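You operate a simulated robot arm through the tools that you are given. There is no shell and no other tool.

Carry out the task below with a simulated robot arm. There is one attempt and no reset: what you move stays moved.

JOB
Drain the foul purple tank, close its valve, then refill it to 5 L.
Fine: the pump must be on to fill; switch off after.

Only the result counts: the job must be done as asked and must still hold three seconds after the hand-in. Knocking over, shifting, dropping, spilling or breaking anything else fails it.

ROBOT AND FRAMES
A 6-joint arm with a two-finger gripper, fixed in place. Base frame: the origin is on the floor under the middle of its stand, x ahead of it, y to its left, z up; the work surface is at about z = 0.88. Readings come in m, rad, newtons and seconds.
It reaches about 1.572 m from its shoulder. Its first joint turns from -2.897 to 2.897 rad. Payload 2.45 kg.
The TCP is the grasp point between the finger pads, 0.02 m short of the fingertips. In the tool frame z runs along the fingers and y along their closing line. The gripper opens to 0.14 m; its body begins 0.168 m behind the TCP.
Orientation is that of the tool frame in the base frame, as a unit quaternion [x, y, z, w]. With the fingers straight down and closing along the base's y, the tool's x points along the base's -x, its y along +y and its z along -z.

CONTROLS
- The arm moves only by the tool nudge_tool. Its argument "series" is a list of rows, each an object (a shift or turn left out is 0, a gripper value left out holds the last) with "slide": the shift along the base's x, y, z in m, a list of three; "dr": the turn, a rotation vector about the base's x, y, z in rad, a list of three; "hand": the opening in per cent of the stroke, from 0 (shut) to 100 (fully open). In form: [{"slide": [tx, ty, tz], "dr": [ax, ay, az], "hand": hand}, ...]. A call has 1 to 20 rows; each row shifts and turns the commanded pose from where the row before left it. A row lasts 0.2 s, in which the tool goes at most 0.05 m and 0.15 rad; a call with a longer step from one row to the next is refused whole, and so is a gripper value outside its range. A pose out of reach is approached as far as the arm can. The call stops where the force on the tool passes 80 N (or 10 N more than at its start, if that is more) or the arm is blocked; 0.2 s more then pass. Each finger travels about 0.045 m/s and halts on what it meets, pressing with about 39 N; the grip force reading is that of the motor and also rises with nothing between the fingers. The clock runs only during rows and for 0.2 s after the last one: add rows that do not move to give the fingers time. It gives the time, the measured TCP pose, the force on the tool (base axes), the opening and the grip force at its end, in the units of the frame above (readings bear some noise), with the torque about the TCP (base axes, N m) and any sound that the robot's microphone picked up, and new pictures: "views" is both (left out), scene, wrist or none.
- Cameras (640 x 400 px; columns grow to the right, rows downward): "scene" is fixed at [0.0493, 0.4998, 1.6145]; the picture's right is [-0.77, -0.64, 0.00], its down [-0.30, 0.35, -0.89] and it looks along [0.57, -0.68, -0.46] (base axes); focal length 310 px, centre (320, 200). "wrist" rides on the gripper at [0.078, 0.011, -0.209] in the tool frame; the picture's right is [-0.14, 0.99, 0.00], its down [-0.92, -0.13, -0.37] and it looks along [-0.37, -0.05, 0.93] (tool axes); focal length 280 px, centre (320, 200). There is no depth. A picture from a camera that has moved, and an enlarged one, comes with that camera's place and axes in the base frame and with its lens.
- zoom(camera, box): a new picture of the part [left, top, right, bottom] of that camera's present view, enlarged. No time passes.
- hand_in(): hands the job in; it is judged then, once.

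Nothing tells you positions but the pictures and the camera data. Unless the task says otherwise, let go and move clear before handing in.

The tools are called after "Request:" as name(argument=value, ...) on one line, values as JSON. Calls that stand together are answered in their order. nudge_tool: Moves the arm, as the interface text tells. Its arguments: {"type":"object","properties":{"series":{"type":"array","items":{"type":"object","properties":{"slide":{"type":"array","items":{"type":"number"}},"dr":{"type":"array","items":{"type":"number"}},"hand":{"type":"number"}}}},"views":{"type":"string","enum":["both","scene","wrist","none"]}},"required":["series"]} The other tools are called the same way: zoom (camera, box) takes an enlarged picture of a part of a camera's view; hand_in () hands the job in.

At the start:

```text
time_s: 0.0
ee_pos: [0.7041, -0.3286, 1.2431]
tool_rot: [0.0, 1.0, 0.0, 0.0]
force: [-0.1, -0.2, 0.0]
ft_torque: [-0.01, -0.01, 0.0]
gripper_width: 0.14
grasp_force: 0.1
```

scene: 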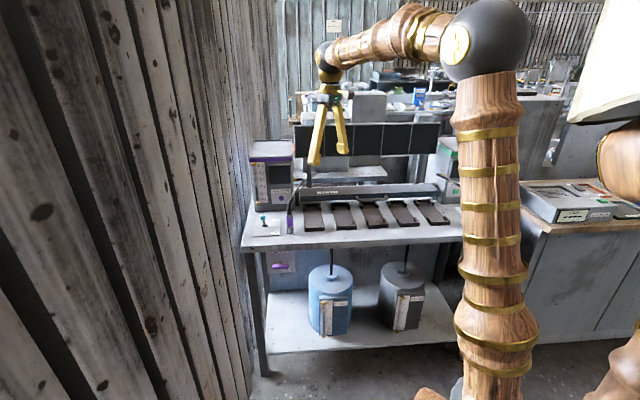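
wrist: 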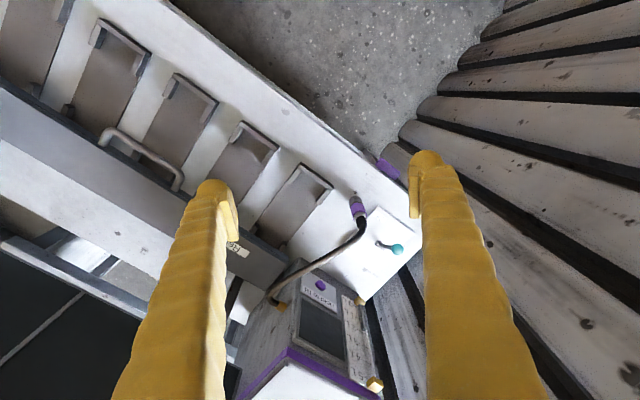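

I see a bench with a tank (purple trim) at its left end, a toggle switch on a plate, a hose with a purple nozzle, and containers below. I'll zoom in before moving anything.

Request:
zoom(camera="scene", box=[230, 120, 350, 195])

Request:
zoom(camera="scene", box=[230, 180, 350, 280])

Request:
zoom(camera="wrist", box=[220, 130, 440, 400])

Request:
zoom(camera="scene", box=[240, 120, 480, 270])

```text
5.33 times, centred on (290, 158) of scene
camera zoom: at [0.0493, 0.4998, 1.6145], right [-0.77, -0.64, 0.0], down [-0.3, 0.35, -0.89], along [0.57, -0.68, -0.46], focal length 1654 px, centre (480, 427)
```

zoom: 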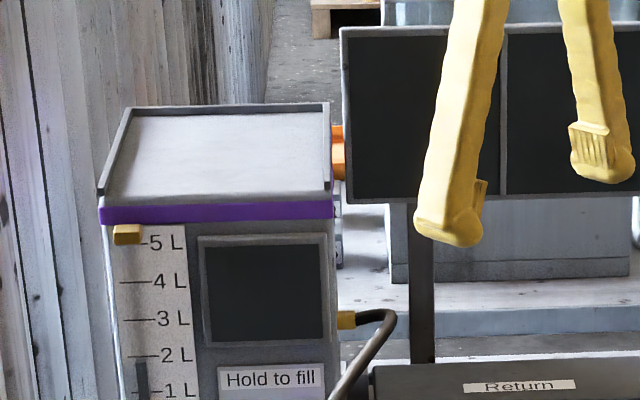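

```text
4.00 times, centred on (290, 230) of scene
camera zoom: at [0.0493, 0.4998, 1.6145], right [-0.77, -0.64, 0.0], down [-0.3, 0.35, -0.89], along [0.57, -0.68, -0.46], focal length 1240 px, centre (440, 80)
```

zoom: 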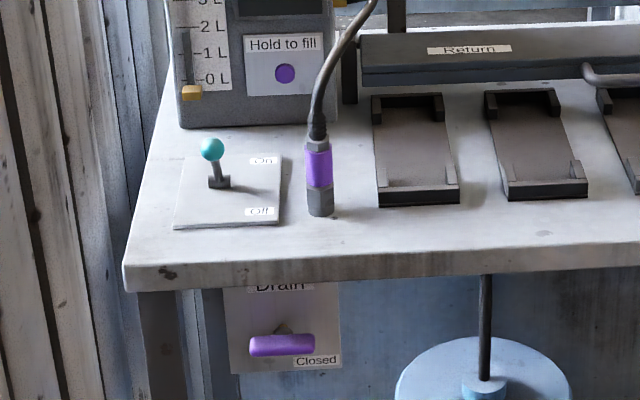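

```text
1.48 times, centred on (330, 265) of wrist
camera zoom: at [0.6263, -0.3163, 1.4526], right [0.14, 0.99, 0.0], down [0.92, -0.13, 0.37], along [0.37, -0.05, -0.93], focal length 415 px, centre (305, 104)
```

zoom: 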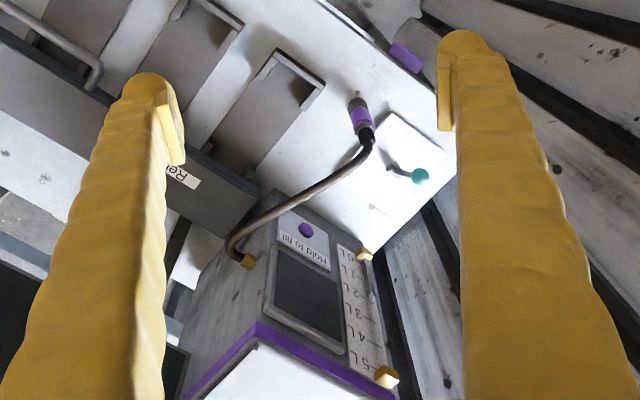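

```text
2.67 times, centred on (360, 195) of scene
camera zoom: at [0.0493, 0.4998, 1.6145], right [-0.77, -0.64, 0.0], down [-0.3, 0.35, -0.89], along [0.57, -0.68, -0.46], focal length 827 px, centre (213, 213)
```

zoom: 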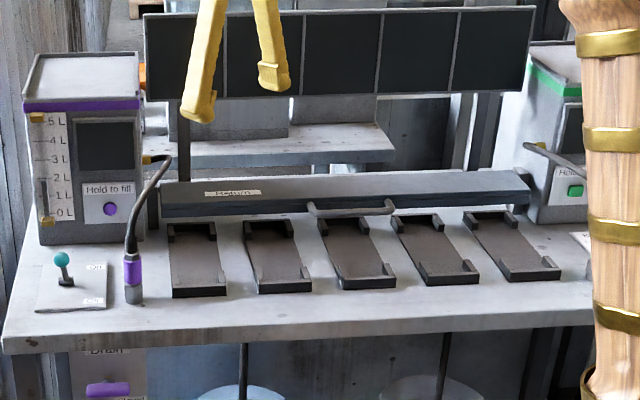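

The purple tank stands at the left end of the bench, with a level gauge showing about 2 L and a "Hold to fill" button. The pump toggle is on a plate in front of it, and a purple drain handle sits under the front edge on the "Closed" side. I'll back the arm off and turn it to face the bench for a closer look at the drain panel.

Request:
nudge_tool(series=[{"slide": [-0.007, 0.041, 0.0], "dr": [0, 0, -0.1309]}, {"slide": [-0.007, 0.041, 0.0], "dr": [0, 0, -0.1309]}, {"slide": [-0.007, 0.041, 0.0], "dr": [0, 0, -0.1309]}, {"slide": [-0.007, 0.041, 0.0], "dr": [0, 0, -0.1309]}, {"slide": [-0.007, 0.041, 0.0], "dr": [0, 0, -0.1309]}, {"slide": [-0.007, 0.041, 0.0], "dr": [0, 0, -0.1309]}, {"slide": [-0.007, 0.041, -0.02], "dr": [-0.0926, -0.0926, 0]}, {"slide": [-0.007, 0.041, -0.02], "dr": [-0.0926, -0.0926, 0]}, {"slide": [0, 0, -0.03], "dr": [-0.0926, -0.0926, 0]}, {"slide": [0, 0, -0.03], "dr": [-0.0926, -0.0926, 0]}, {"slide": [0, 0, -0.03], "dr": [-0.0926, -0.0926, 0]}, {"slide": [0, 0, -0.03], "dr": [-0.0926, -0.0926, 0]}, {"slide": [0, 0, 0]}])

```text
time_s: 2.8
ee_pos: [0.6495, -0.0, 1.0839]
tool_rot: [0.352, 0.854, -0.146, 0.354]
force: [0.3, -0.1, 0.0]
ft_torque: [-0.04, 0.02, 0.01]
gripper_width: 0.1401
grasp_force: 0.0
camera wrist: at [0.5127, 0.1527, 1.1756], right [0.77, 0.63, 0.1], down [0.19, -0.36, 0.91], along [0.61, -0.68, -0.4], focal length 280 px, centre (320, 200)
```

scene: 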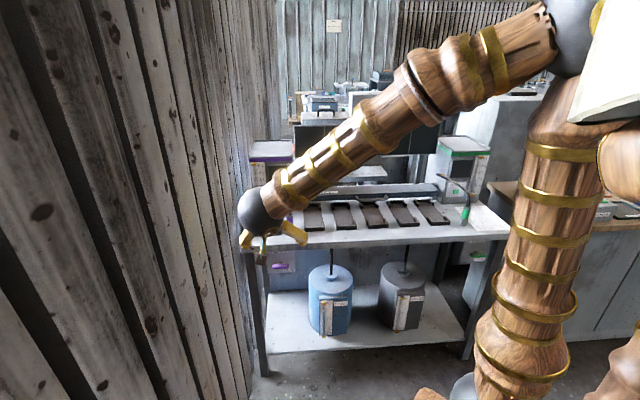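
wrist: 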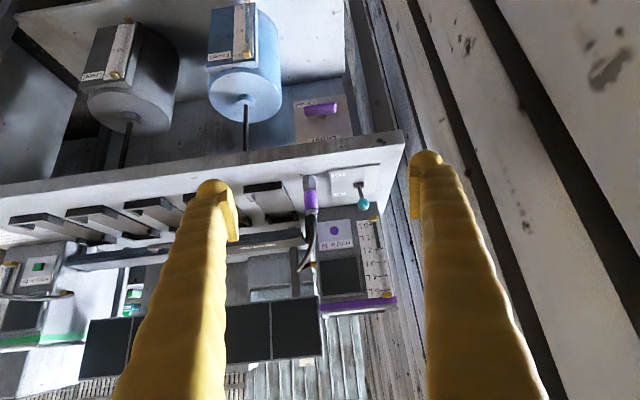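

The wrist picture is upside down (its down is base up), and the drain panel, tank front and toggle are all in view. I'll zoom in on each one.

Request:
zoom(camera="wrist", box=[280, 80, 400, 155])

Request:
zoom(camera="wrist", box=[290, 155, 410, 320])

Request:
zoom(camera="wrist", box=[60, 0, 300, 150])

Request:
zoom(camera="scene", box=[400, 120, 520, 280])

```text
5.33 times, centred on (340, 118) of wrist
camera zoom: at [0.5127, 0.1527, 1.1756], right [0.77, 0.63, 0.1], down [0.19, -0.36, 0.91], along [0.61, -0.68, -0.4], focal length 1495 px, centre (213, 640)
```

zoom: 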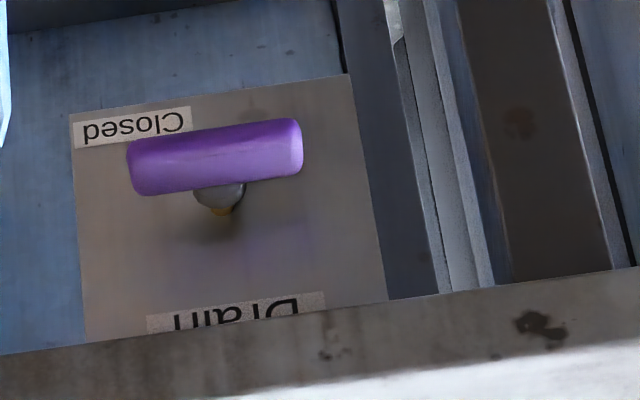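

```text
2.42 times, centred on (350, 238) of wrist
camera zoom: at [0.5127, 0.1527, 1.1756], right [0.77, 0.63, 0.1], down [0.19, -0.36, 0.91], along [0.61, -0.68, -0.4], focal length 680 px, centre (247, 109)
```

zoom: 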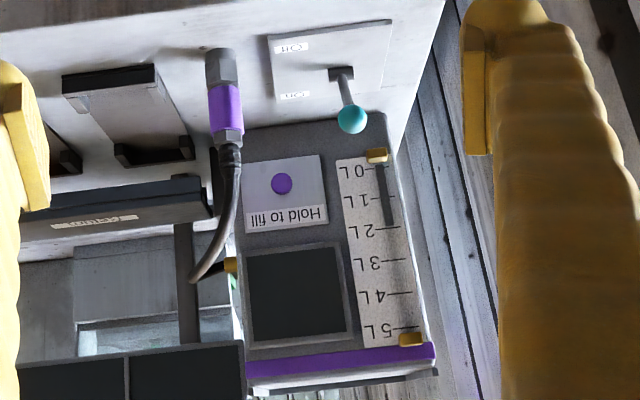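

```text
2.67 times, centred on (180, 75) of wrist
camera zoom: at [0.5127, 0.1527, 1.1756], right [0.77, 0.63, 0.1], down [0.19, -0.36, 0.91], along [0.61, -0.68, -0.4], focal length 748 px, centre (693, 533)
```

zoom: 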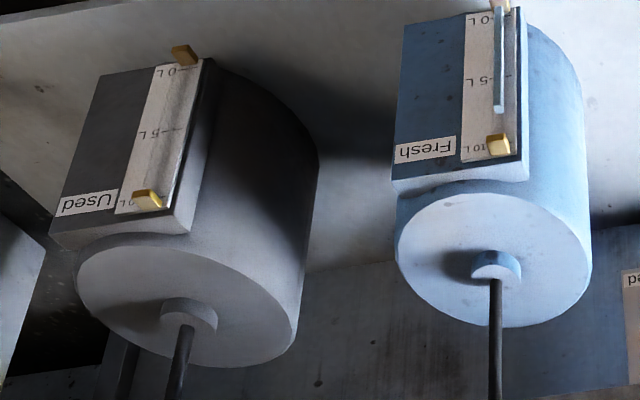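

```text
2.50 times, centred on (460, 200) of scene
camera zoom: at [0.0493, 0.4998, 1.6145], right [-0.77, -0.64, 0.0], down [-0.3, 0.35, -0.89], along [0.57, -0.68, -0.46], focal length 775 px, centre (-30, 200)
```

zoom: 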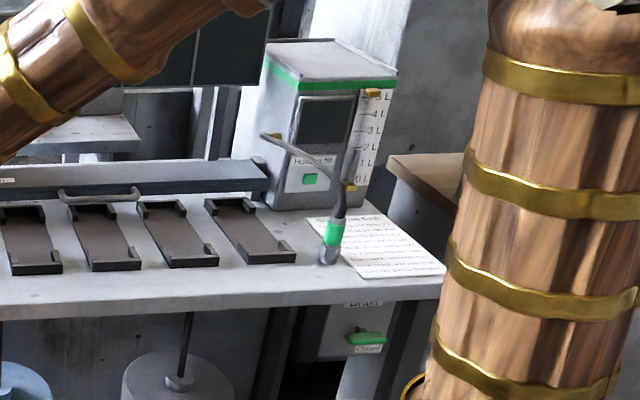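

There's a written sheet on the bench by the green tank. I'll try to read it, since it may explain how to operate the equipment.

Request:
zoom(camera="scene", box=[520, 200, 580, 235])

Request:
zoom(camera="scene", box=[516, 200, 584, 234])

Request:
zoom(camera="scene", box=[464, 192, 528, 232])

```text
10.67 times, centred on (550, 218) of scene
camera zoom: at [0.0493, 0.4998, 1.6145], right [-0.77, -0.64, 0.0], down [-0.3, 0.35, -0.89], along [0.57, -0.68, -0.46], focal length 3308 px, centre (-2133, 13)
```

zoom: 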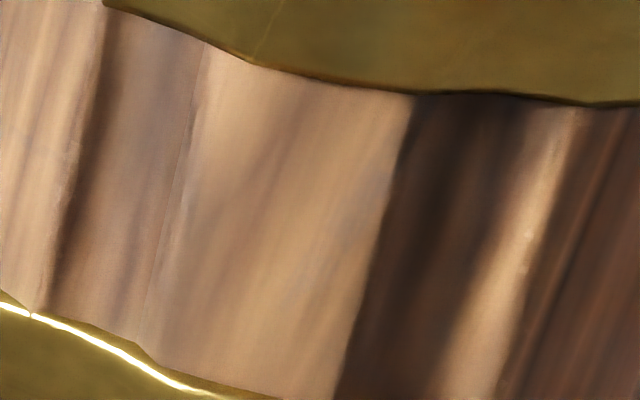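

```text
9.41 times, centred on (550, 217) of scene
camera zoom: at [0.0493, 0.4998, 1.6145], right [-0.77, -0.64, 0.0], down [-0.3, 0.35, -0.89], along [0.57, -0.68, -0.46], focal length 2919 px, centre (-1845, 40)
```

zoom: 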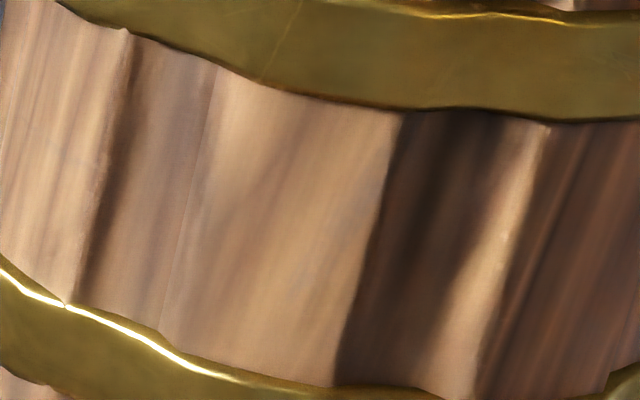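

```text
10.00 times, centred on (496, 212) of scene
camera zoom: at [0.0493, 0.4998, 1.6145], right [-0.77, -0.64, 0.0], down [-0.3, 0.35, -0.89], along [0.57, -0.68, -0.46], focal length 3101 px, centre (-1440, 80)
```

zoom: 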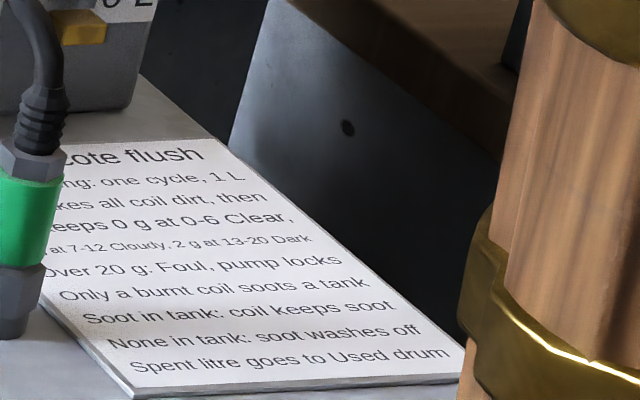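

The sheet describes how flushing works: drained liquid goes to the Used drum and a foul tank locks the pump. Before draining I'll check the levels in the Used and Fresh drums, so nothing overflows.

Request:
zoom(camera="wrist", box=[75, 10, 155, 85])

Request:
zoom(camera="wrist", box=[200, 0, 280, 70])

Request:
zoom(camera="scene", box=[380, 280, 430, 335])

Request:
zoom(camera="scene", box=[305, 280, 360, 340])

Request:
zoom(camera="wrist", box=[350, 215, 410, 310])

```text
5.33 times, centred on (115, 48) of wrist
camera zoom: at [0.5127, 0.1527, 1.1756], right [0.77, 0.63, 0.1], down [0.19, -0.36, 0.91], along [0.61, -0.68, -0.4], focal length 1495 px, centre (1413, 1013)
```

zoom: 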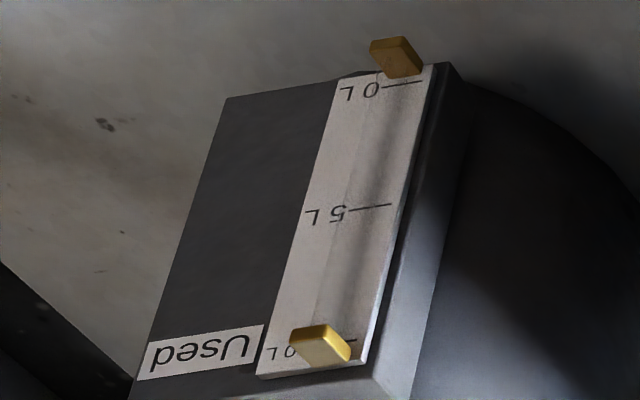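

```text
5.71 times, centred on (240, 35) of wrist
camera zoom: at [0.5127, 0.1527, 1.1756], right [0.77, 0.63, 0.1], down [0.19, -0.36, 0.91], along [0.61, -0.68, -0.4], focal length 1602 px, centre (777, 1143)
```

zoom: 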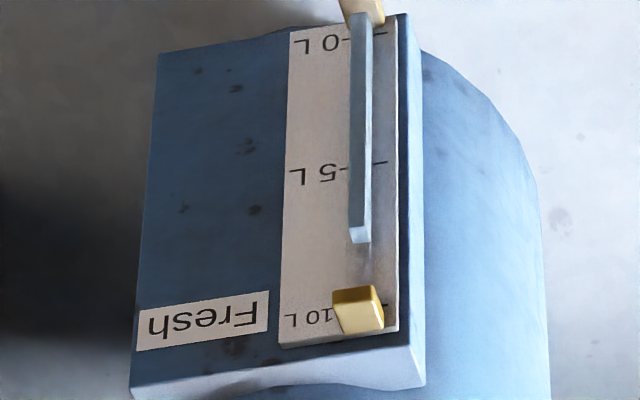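

```text
7.27 times, centred on (405, 308) of scene
camera zoom: at [0.0493, 0.4998, 1.6145], right [-0.77, -0.64, 0.0], down [-0.3, 0.35, -0.89], along [0.57, -0.68, -0.46], focal length 2255 px, centre (-298, -582)
```

zoom: 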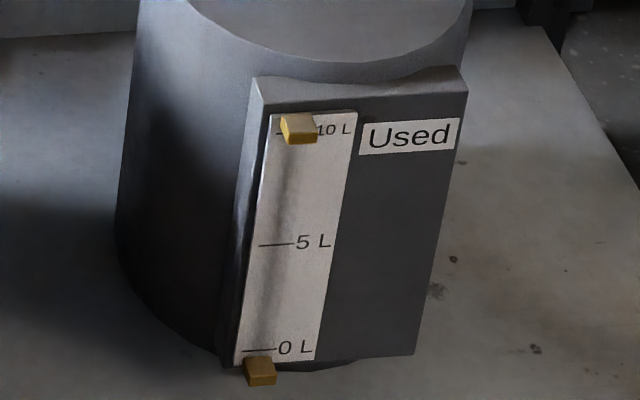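

```text
6.67 times, centred on (332, 310) of scene
camera zoom: at [0.0493, 0.4998, 1.6145], right [-0.77, -0.64, 0.0], down [-0.3, 0.35, -0.89], along [0.57, -0.68, -0.46], focal length 2068 px, centre (237, -533)
```

zoom: 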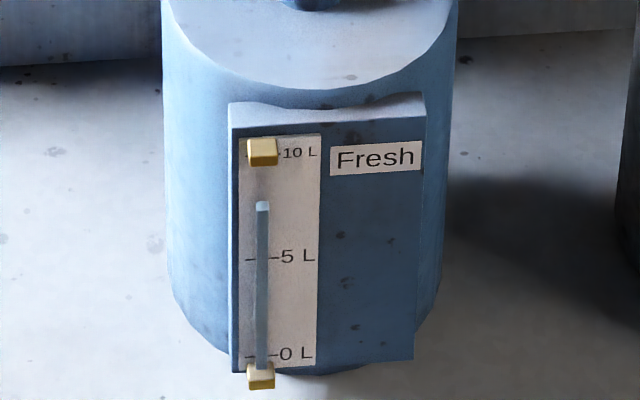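

```text
4.21 times, centred on (380, 262) of wrist
camera zoom: at [0.5127, 0.1527, 1.1756], right [0.77, 0.63, 0.1], down [0.19, -0.36, 0.91], along [0.61, -0.68, -0.4], focal length 1181 px, centre (67, -63)
```

zoom: 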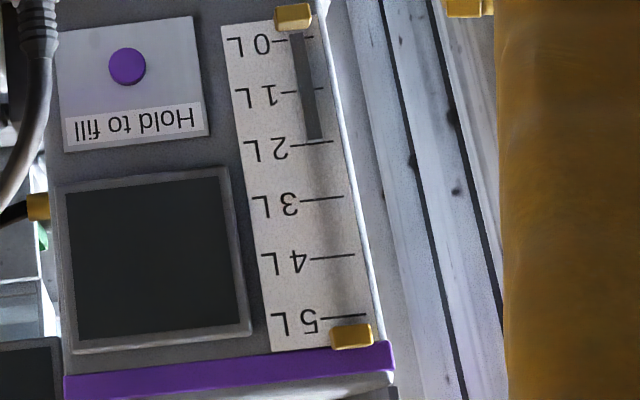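

The Used drum is empty and the Fresh drum holds about 7.5 L, so there's room to drain and enough to refill; the purple tank reads 2 L. Next I'll level the tool in front of the drain panel to see how the handle works.

Request:
nudge_tool(series=[{"slide": [-0.01, 0.01, -0.03], "dr": [-0.0926, -0.0926, 0]}, {"slide": [-0.01, 0.01, -0.03], "dr": [-0.0926, -0.0926, 0]}, {"slide": [-0.01, 0.01, -0.03], "dr": [-0.0926, -0.0926, 0]}, {"slide": [0, 0, -0.03], "dr": [-0.0926, -0.0926, 0]}, {"slide": [0, 0, -0.03], "dr": [-0.0926, -0.0926, 0]}, {"slide": [0, 0, -0.03], "dr": [-0.0926, -0.0926, 0]}, {"slide": [0, 0, -0.03]}, {"slide": [0, 0, 0]}])

```text
time_s: 4.6
ee_pos: [0.6336, 0.0413, 0.9839]
tool_rot: [0.262, 0.665, -0.28, 0.641]
force: [-0.1, 0.3, 0.1]
ft_torque: [0.0, -0.04, 0.0]
gripper_width: 0.1401
grasp_force: 0.1
out of reach, approached as far as the arm can: row 4, 5, 6, 7
camera wrist: at [0.4898, 0.1965, 0.9094], right [0.71, 0.7, 0.1], down [-0.31, 0.18, 0.93], along [0.64, -0.69, 0.35], focal length 280 px, centre (320, 200)
```

scene: 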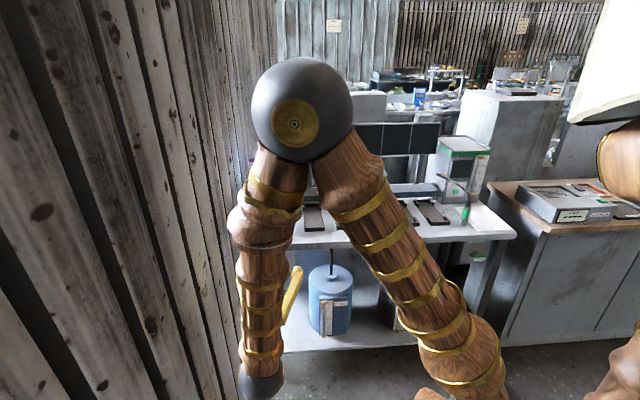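
wrist: 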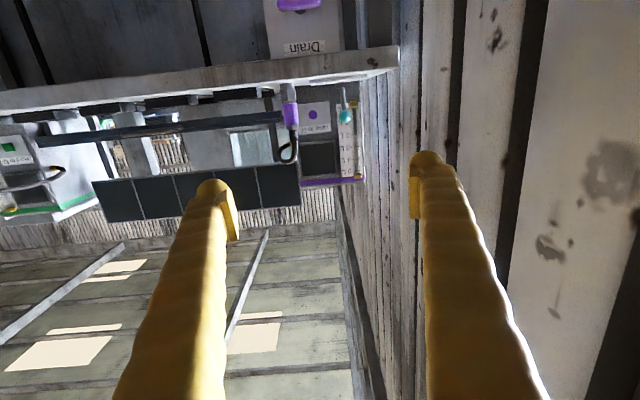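

That pose folded the elbow to its limit. I'll move the tool forward, closer to the panel, where the arm has room.

Request:
nudge_tool(series=[{"slide": [0.034, -0.023, 0]}, {"slide": [0.034, -0.023, 0]}, {"slide": [0.034, -0.023, 0]}, {"slide": [0.034, -0.023, 0]}, {"slide": [0, 0, 0]}])

```text
time_s: 5.8
ee_pos: [0.7728, -0.0476, 0.9905]
tool_rot: [0.271, 0.652, -0.271, 0.654]
force: [0.2, -0.4, 0.5]
ft_torque: [0.0, -0.03, 0.01]
gripper_width: 0.14
grasp_force: 0.1
out of reach, approached as far as the arm can: row 1
camera wrist: at [0.6334, 0.1079, 0.9114], right [0.7, 0.7, 0.14], down [-0.35, 0.17, 0.92], along [0.62, -0.69, 0.37], focal length 280 px, centre (320, 200)
```

scene: 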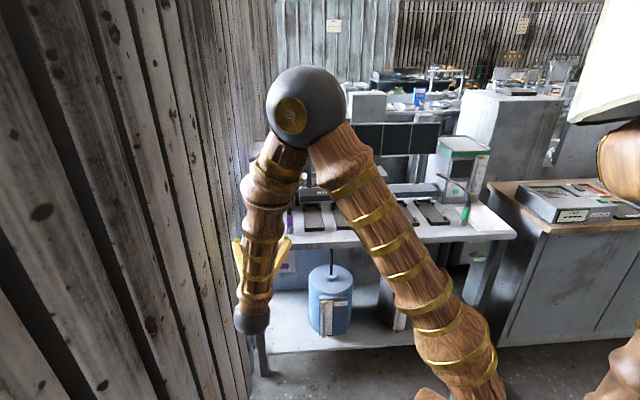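
wrist: 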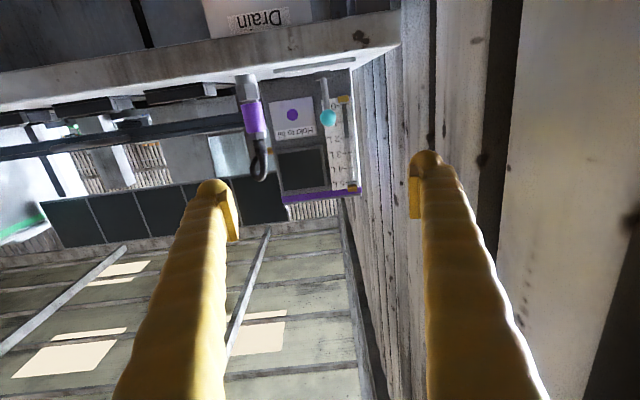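

The commanded pose now matches the arm. I'll descend in front of the bench edge, keeping about 0.1 m clear of it, to see the drain handle.

Request:
nudge_tool(series=[{"slide": [-0.007, -0.007, -0.037]}, {"slide": [-0.007, -0.007, -0.037]}, {"slide": [-0.007, -0.007, -0.037]}, {"slide": [-0.007, -0.007, -0.037]}, {"slide": [0, 0, 0]}])

```text
time_s: 7.0
ee_pos: [0.8029, -0.0542, 0.9141]
tool_rot: [0.268, 0.658, -0.281, 0.645]
force: [0.4, -0.5, -0.5]
ft_torque: [0.03, -0.02, -0.01]
gripper_width: 0.1399
grasp_force: 0.1
out of reach, approached as far as the arm can: row 2, 3, 4
camera wrist: at [0.6627, 0.1026, 0.8374], right [0.71, 0.69, 0.12], down [-0.33, 0.18, 0.93], along [0.62, -0.7, 0.36], focal length 280 px, centre (320, 200)
```

scene: 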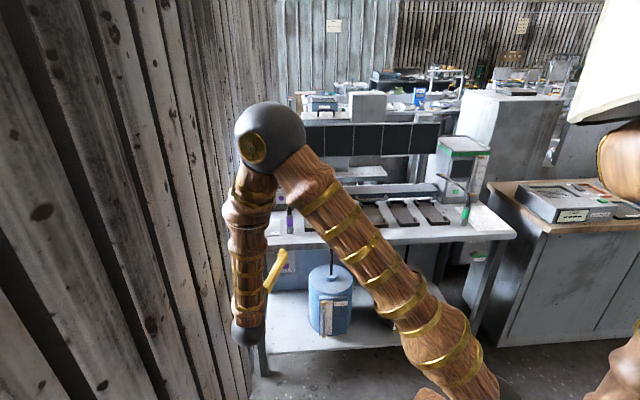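
wrist: 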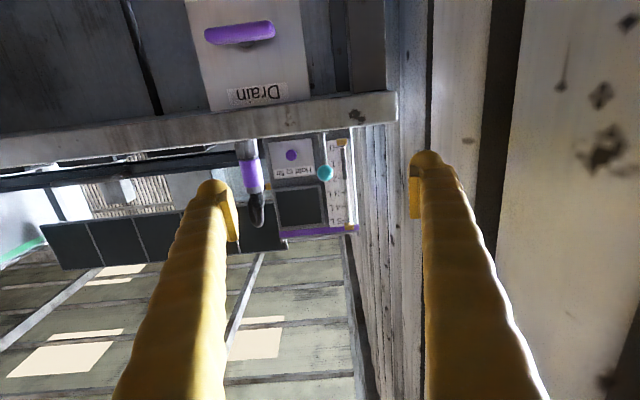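

The arm stops short again, but the wrist camera can now see the drain panel almost face-on. I'll zoom in on the handle.

Request:
zoom(camera="wrist", box=[180, 0, 310, 110])

Request:
zoom(camera="scene", box=[220, 220, 320, 300])

```text
3.64 times, centred on (245, 55) of wrist
camera zoom: at [0.6627, 0.1026, 0.8374], right [0.71, 0.69, 0.12], down [-0.33, 0.18, 0.93], along [0.62, -0.7, 0.36], focal length 1020 px, centre (593, 727)
```

zoom: 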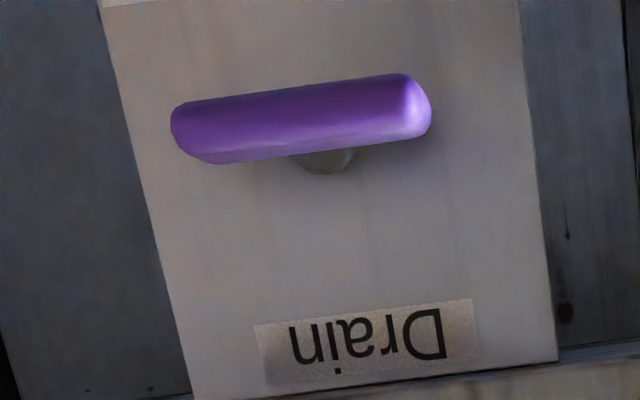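

```text
5.00 times, centred on (270, 260) of scene
camera zoom: at [0.0493, 0.4998, 1.6145], right [-0.77, -0.64, 0.0], down [-0.3, 0.35, -0.89], along [0.57, -0.68, -0.46], focal length 1551 px, centre (570, -100)
```

zoom: 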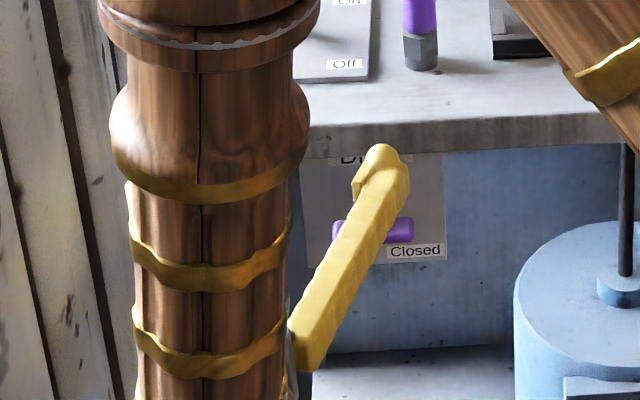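

The drain control is a T-bar on a stem pointing straight out of the panel, at roughly (0.835, -0.18, 0.775), so it looks like a quarter-turn. I'll pitch the tool to about 45° down, where the arm reaches well, and close the fingers so I can push on one end of the bar.

Request:
nudge_tool(series=[{"slide": [-0.015, -0.013, 0.0], "dr": [0.0926, 0.0926, 0], "hand": 0}, {"slide": [-0.015, -0.013, 0.0], "dr": [0.0926, 0.0926, 0]}, {"slide": [-0.015, -0.013, 0.0], "dr": [0.0926, 0.0926, 0]}, {"slide": [-0.015, -0.013, 0.0], "dr": [0.0926, 0.0926, 0]}, {"slide": [-0.015, -0.013, 0.0], "dr": [0.0926, 0.0926, 0]}, {"slide": [-0.015, -0.013, 0.0], "dr": [0.0926, 0.0926, 0]}, {"slide": [0, 0, 0]}, {"slide": [0, 0, 0]}, {"slide": [0, 0, 0]}])

```text
time_s: 9.0
ee_pos: [0.7115, -0.1323, 0.9141]
tool_rot: [0.353, 0.853, -0.146, 0.355]
force: [0.2, 0.8, 0.2]
ft_torque: [0.0, 0.01, -0.03]
gripper_width: 0.0001
grasp_force: 29.1
camera wrist: at [0.5768, 0.0199, 1.0061], right [0.77, 0.63, 0.1], down [0.19, -0.37, 0.91], along [0.61, -0.68, -0.4], focal length 280 px, centre (320, 200)
```

scene: 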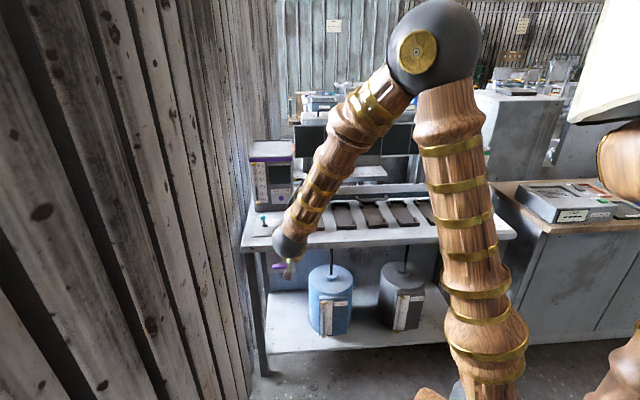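
wrist: 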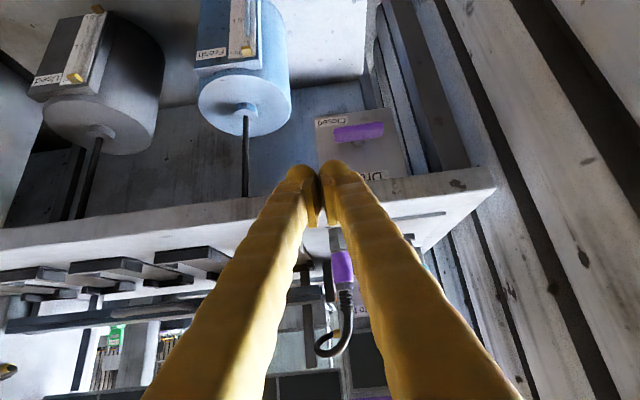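

The fingers are shut and just in front of the bench edge, to the right of the bar. I'll zoom in to measure the clearances before moving in.

Request:
zoom(camera="wrist", box=[270, 90, 430, 230])

Request:
zoom(camera="scene", box=[240, 200, 340, 290])

```text
2.86 times, centred on (350, 160) of wrist
camera zoom: at [0.5768, 0.0199, 1.0061], right [0.77, 0.63, 0.1], down [0.19, -0.37, 0.91], along [0.61, -0.68, -0.4], focal length 801 px, centre (234, 314)
```

zoom: 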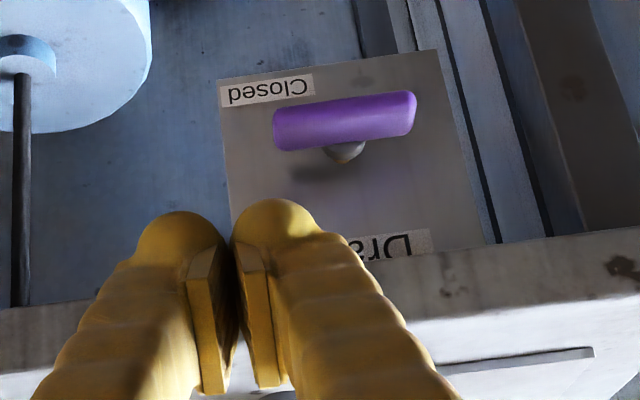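

```text
4.44 times, centred on (290, 245) of scene
camera zoom: at [0.0493, 0.4998, 1.6145], right [-0.77, -0.64, 0.0], down [-0.3, 0.35, -0.89], along [0.57, -0.68, -0.46], focal length 1378 px, centre (453, 0)
```

zoom: 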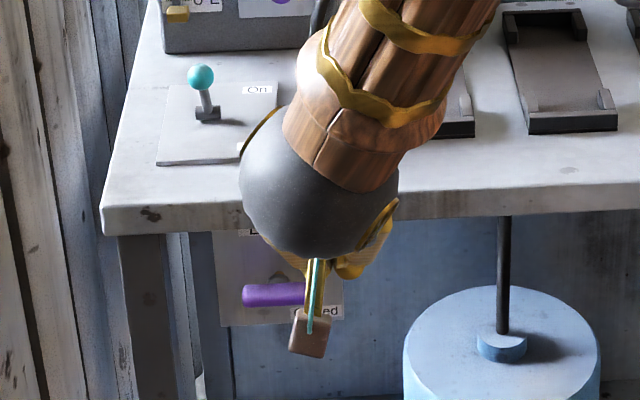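

The bench underside edge is at about z 0.847, and the bar centre is about 3 cm in front of the panel. I'll slide the shut fingertips in along their axis until they're just above the bar's right half.

Request:
nudge_tool(series=[{"slide": [0.0198, -0.0161, -0.0215], "hand": 0}, {"slide": [0.0198, -0.0161, -0.0215]}, {"slide": [0.0198, -0.0161, -0.0215]}, {"slide": [0.0197, -0.0161, -0.0215]}, {"slide": [0, 0, 0]}])

Request:
zoom(camera="wrist", box=[270, 90, 430, 230])

Request:
zoom(camera="scene", box=[240, 200, 340, 290])

```text
time_s: 10.2
ee_pos: [0.7905, -0.1957, 0.8276]
tool_rot: [0.354, 0.853, -0.147, 0.354]
force: [-0.1, -0.2, -0.7]
ft_torque: [0.04, -0.02, 0.02]
gripper_width: 0.0001
grasp_force: 29.4
camera wrist: at [0.6565, -0.044, 0.9203], right [0.77, 0.63, 0.1], down [0.18, -0.37, 0.91], along [0.61, -0.68, -0.4], focal length 280 px, centre (320, 200)
```

scene: 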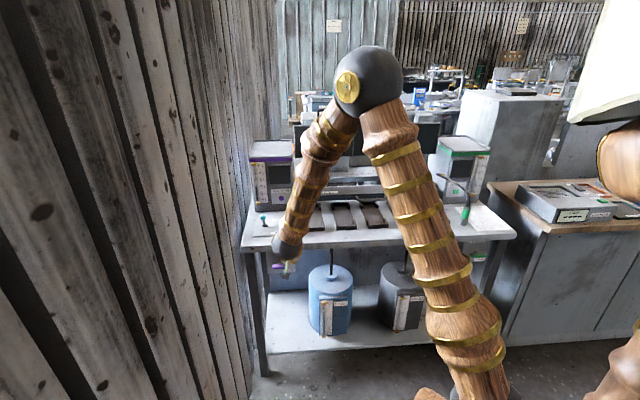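
wrist: 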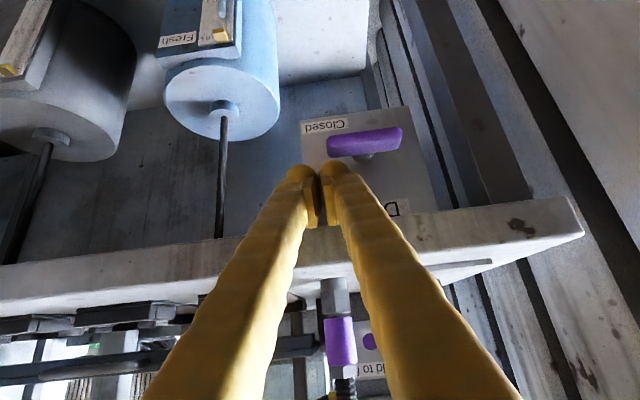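

```text
2.86 times, centred on (350, 160) of wrist
camera zoom: at [0.6565, -0.044, 0.9203], right [0.77, 0.63, 0.1], down [0.18, -0.37, 0.91], along [0.61, -0.68, -0.4], focal length 801 px, centre (234, 314)
```

zoom: 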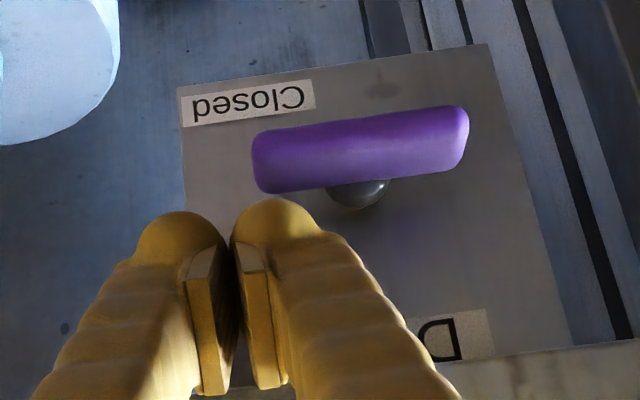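

```text
4.44 times, centred on (290, 245) of scene
camera zoom: at [0.0493, 0.4998, 1.6145], right [-0.77, -0.64, 0.0], down [-0.3, 0.35, -0.89], along [0.57, -0.68, -0.46], focal length 1378 px, centre (453, 0)
```

zoom: 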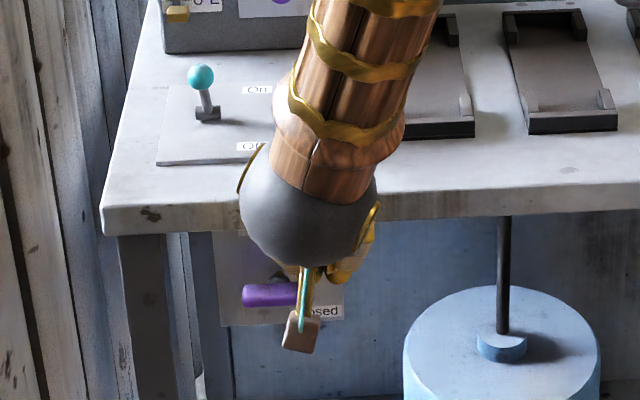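

The finger block now sits above the right end of the bar. I'll press down gently to see whether that's the direction it turns.

Request:
nudge_tool(series=[{"slide": [0, 0, -0.005], "hand": 0}, {"slide": [0, 0, -0.005]}, {"slide": [0, 0, -0.005]}, {"slide": [0, 0, 0]}], views="wrist")

Request:
zoom(camera="wrist", box=[270, 90, 430, 230])

```text
time_s: 11.2
ee_pos: [0.7915, -0.1958, 0.8119]
tool_rot: [0.354, 0.853, -0.147, 0.354]
force: [-0.5, 0.8, 0.6]
ft_torque: [0.04, 0.02, 0.0]
gripper_width: 0.0
grasp_force: 29.7
camera wrist: at [0.6562, -0.0442, 0.9049], right [0.77, 0.63, 0.1], down [0.19, -0.37, 0.91], along [0.61, -0.68, -0.4], focal length 280 px, centre (320, 200)
```

wrist: 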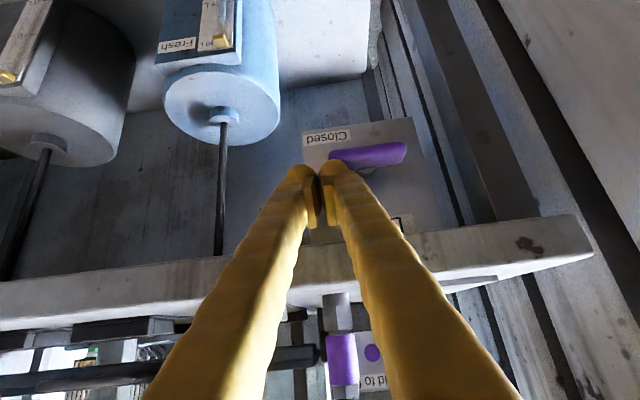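

```text
2.86 times, centred on (350, 160) of wrist
camera zoom: at [0.6562, -0.0442, 0.9049], right [0.77, 0.63, 0.1], down [0.19, -0.37, 0.91], along [0.61, -0.68, -0.4], focal length 801 px, centre (234, 314)
```

zoom: 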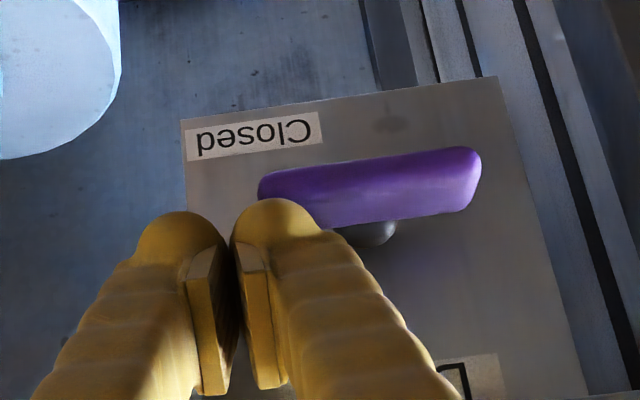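

Request:
nudge_tool(series=[{"slide": [0, 0, -0.004], "hand": 0}, {"slide": [0, 0, -0.004]}, {"slide": [0, 0, -0.004]}, {"slide": [0, 0, 0]}], views="wrist")

Request:
zoom(camera="wrist", box=[270, 90, 430, 230])

```text
time_s: 12.2
ee_pos: [0.7912, -0.1964, 0.8045]
tool_rot: [0.354, 0.852, -0.147, 0.356]
force: [-18.7, 9.9, 32.3]
ft_torque: [0.45, 0.16, -0.07]
gripper_width: 0.0
grasp_force: 29.7
stopped in row 4: the force on the tool passed its limit at 82 N (the readings are from after the stop); the commanded pose is now the measured one
camera wrist: at [0.6563, -0.044, 0.8959], right [0.77, 0.63, 0.1], down [0.18, -0.36, 0.91], along [0.61, -0.69, -0.39], focal length 280 px, centre (320, 200)
```

wrist: 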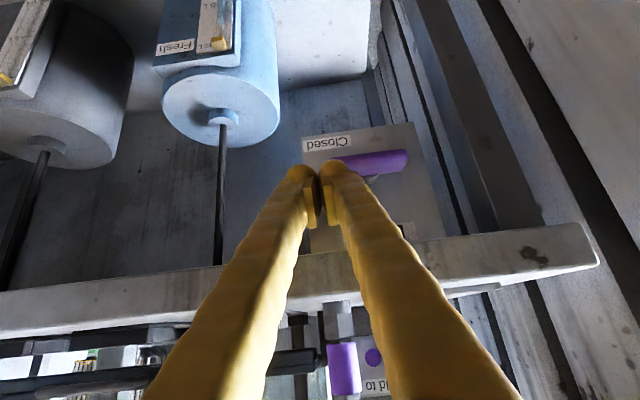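

```text
2.86 times, centred on (350, 160) of wrist
camera zoom: at [0.6563, -0.044, 0.8959], right [0.77, 0.63, 0.1], down [0.18, -0.36, 0.91], along [0.61, -0.69, -0.39], focal length 801 px, centre (234, 314)
```

zoom: 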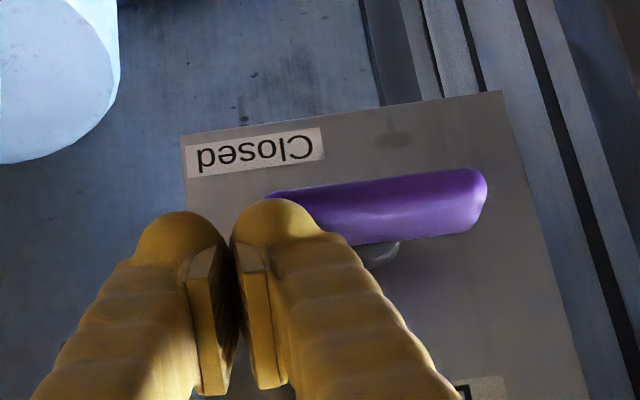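

Pressing the right end down met a hard stop, so it must turn the other way. I'll lift clear, move over to the left end, and press there.

Request:
nudge_tool(series=[{"slide": [0, 0, 0.01], "hand": 0}, {"slide": [0, 0, 0.011]}, {"slide": [0.0217, 0.0217, 0]}, {"slide": [0.0217, 0.0217, 0]}, {"slide": [0.0217, 0.0217, 0]}, {"slide": [0, 0, 0]}])

Request:
zoom(camera="wrist", box=[230, 90, 390, 230])

```text
time_s: 13.6
ee_pos: [0.8574, -0.1309, 0.8252]
tool_rot: [0.353, 0.852, -0.147, 0.357]
force: [0.3, -0.4, -0.1]
ft_torque: [0.02, -0.01, 0.01]
gripper_width: 0.0
grasp_force: 29.3
camera wrist: at [0.7219, 0.0205, 0.9165], right [0.77, 0.63, 0.1], down [0.18, -0.36, 0.91], along [0.61, -0.68, -0.4], focal length 280 px, centre (320, 200)
```

scene: 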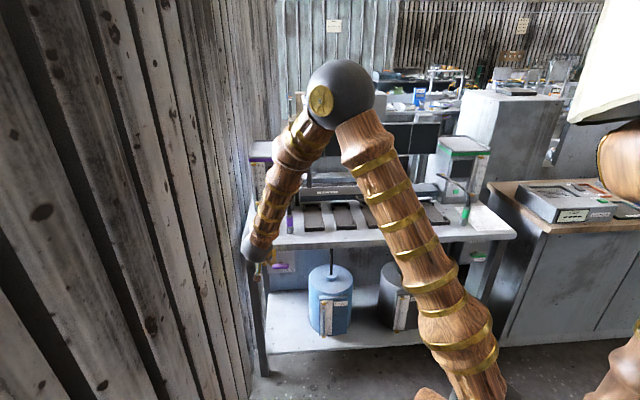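
wrist: 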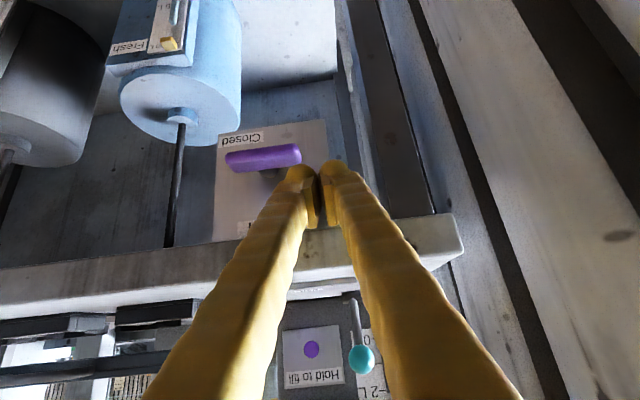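

```text
2.86 times, centred on (310, 160) of wrist
camera zoom: at [0.7219, 0.0205, 0.9165], right [0.77, 0.63, 0.1], down [0.18, -0.36, 0.91], along [0.61, -0.68, -0.4], focal length 801 px, centre (349, 314)
```

zoom: 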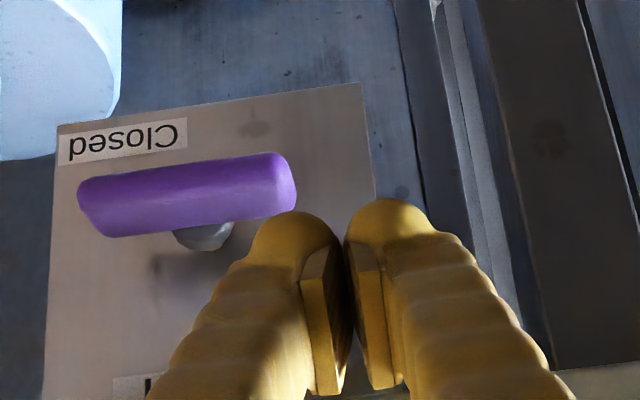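

The right finger of the block (image left) overlaps the bar's left end by about 1.4 cm. I'll press down here.

Request:
nudge_tool(series=[{"slide": [0, 0, -0.008], "hand": 0}, {"slide": [0, 0, -0.008]}, {"slide": [0, 0, -0.004]}, {"slide": [0, 0, -0.004]}, {"slide": [0, 0, -0.004]}, {"slide": [0, 0, 0]}], views="wrist")

Request:
zoom(camera="wrist", box=[230, 90, 390, 230])

```text
time_s: 15.0
ee_pos: [0.8575, -0.132, 0.796]
tool_rot: [0.353, 0.853, -0.147, 0.356]
force: [-0.5, 0.3, 0.0]
ft_torque: [0.01, 0.01, 0.04]
gripper_width: 0.0
grasp_force: 29.2
camera wrist: at [0.7217, 0.0206, 0.8877], right [0.77, 0.63, 0.1], down [0.18, -0.36, 0.91], along [0.61, -0.68, -0.4], focal length 280 px, centre (320, 200)
```

wrist: 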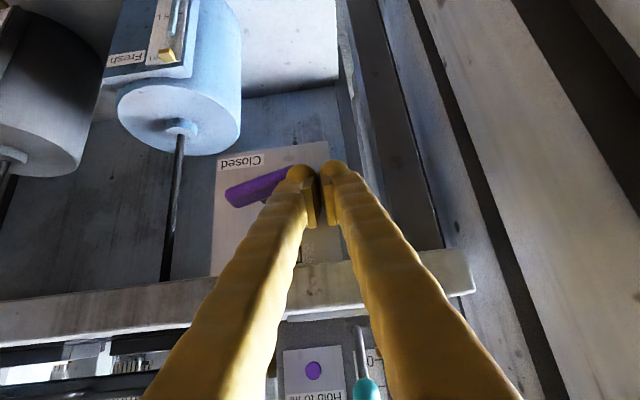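

```text
2.86 times, centred on (310, 160) of wrist
camera zoom: at [0.7217, 0.0206, 0.8877], right [0.77, 0.63, 0.1], down [0.18, -0.36, 0.91], along [0.61, -0.68, -0.4], focal length 801 px, centre (349, 314)
```

zoom: 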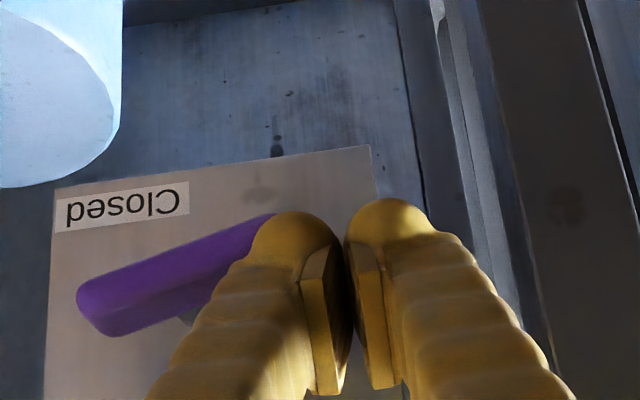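

The handle turns this way with almost no force. I'll follow its arc down and then inward to complete the quarter-turn.

Request:
nudge_tool(series=[{"slide": [0, 0, -0.006], "hand": 0}, {"slide": [0, 0, -0.006]}, {"slide": [0, 0, -0.006]}, {"slide": [0, 0, -0.006]}, {"slide": [0, 0, -0.006]}, {"slide": [0, 0, -0.006]}, {"slide": [-0.002, -0.002, -0.002]}, {"slide": [-0.002, -0.002, 0]}, {"slide": [0, 0, 0]}], views="both")

Request:
zoom(camera="wrist", box=[230, 90, 390, 230])

Request:
zoom(camera="scene", box=[240, 130, 340, 290])

```text
time_s: 17.0
ee_pos: [0.8536, -0.1358, 0.7582]
tool_rot: [0.353, 0.853, -0.146, 0.356]
force: [-0.5, 0.4, 0.1]
ft_torque: [0.03, 0.02, 0.02]
gripper_width: 0.0
grasp_force: 29.8
camera wrist: at [0.7177, 0.0169, 0.8497], right [0.77, 0.63, 0.1], down [0.18, -0.36, 0.91], along [0.61, -0.69, -0.4], focal length 280 px, centre (320, 200)
```

scene: 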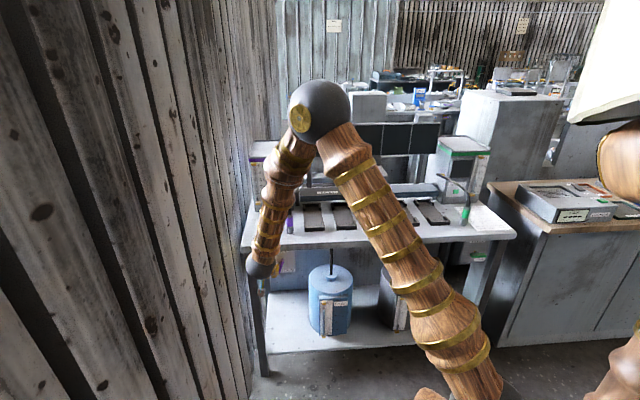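
wrist: 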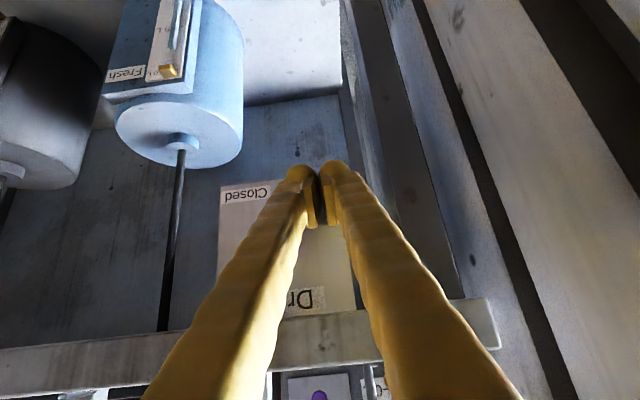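

```text
2.86 times, centred on (310, 160) of wrist
camera zoom: at [0.7177, 0.0169, 0.8497], right [0.77, 0.63, 0.1], down [0.18, -0.36, 0.91], along [0.61, -0.69, -0.4], focal length 801 px, centre (349, 314)
```

zoom: 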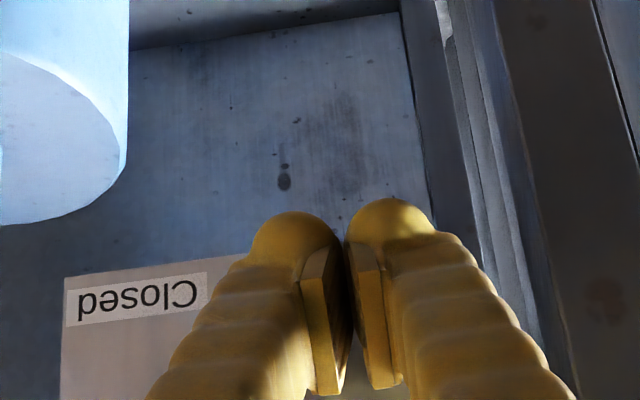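

```text
2.50 times, centred on (290, 210) of scene
camera zoom: at [0.0493, 0.4998, 1.6145], right [-0.77, -0.64, 0.0], down [-0.3, 0.35, -0.89], along [0.57, -0.68, -0.46], focal length 775 px, centre (395, 175)
```

zoom: 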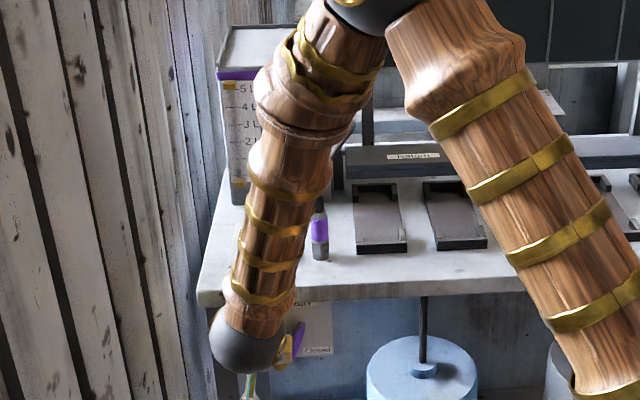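

The bar is now most of the way to vertical. I'll check the tank gauge and the handle angle.

Request:
zoom(camera="scene", box=[240, 135, 300, 215])

Request:
zoom(camera="scene", box=[260, 240, 310, 290])

```text
5.00 times, centred on (270, 175) of scene
camera zoom: at [0.0493, 0.4998, 1.6145], right [-0.77, -0.64, 0.0], down [-0.3, 0.35, -0.89], along [0.57, -0.68, -0.46], focal length 1551 px, centre (570, 325)
```

zoom: 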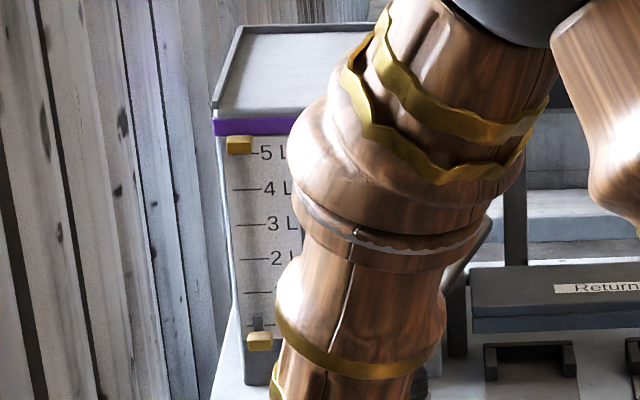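

```text
8.00 times, centred on (285, 265) of scene
camera zoom: at [0.0493, 0.4998, 1.6145], right [-0.77, -0.64, 0.0], down [-0.3, 0.35, -0.89], along [0.57, -0.68, -0.46], focal length 2481 px, centre (600, -320)
```

zoom: 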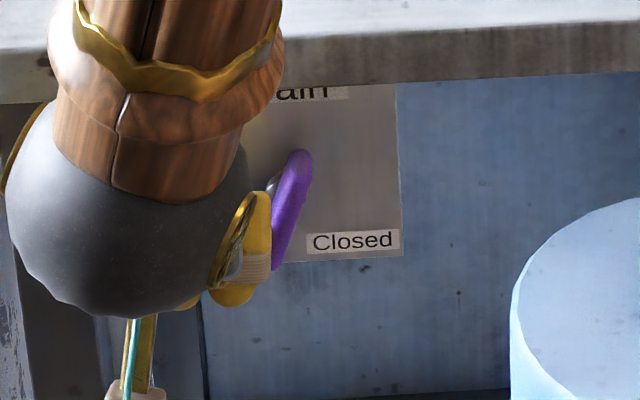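

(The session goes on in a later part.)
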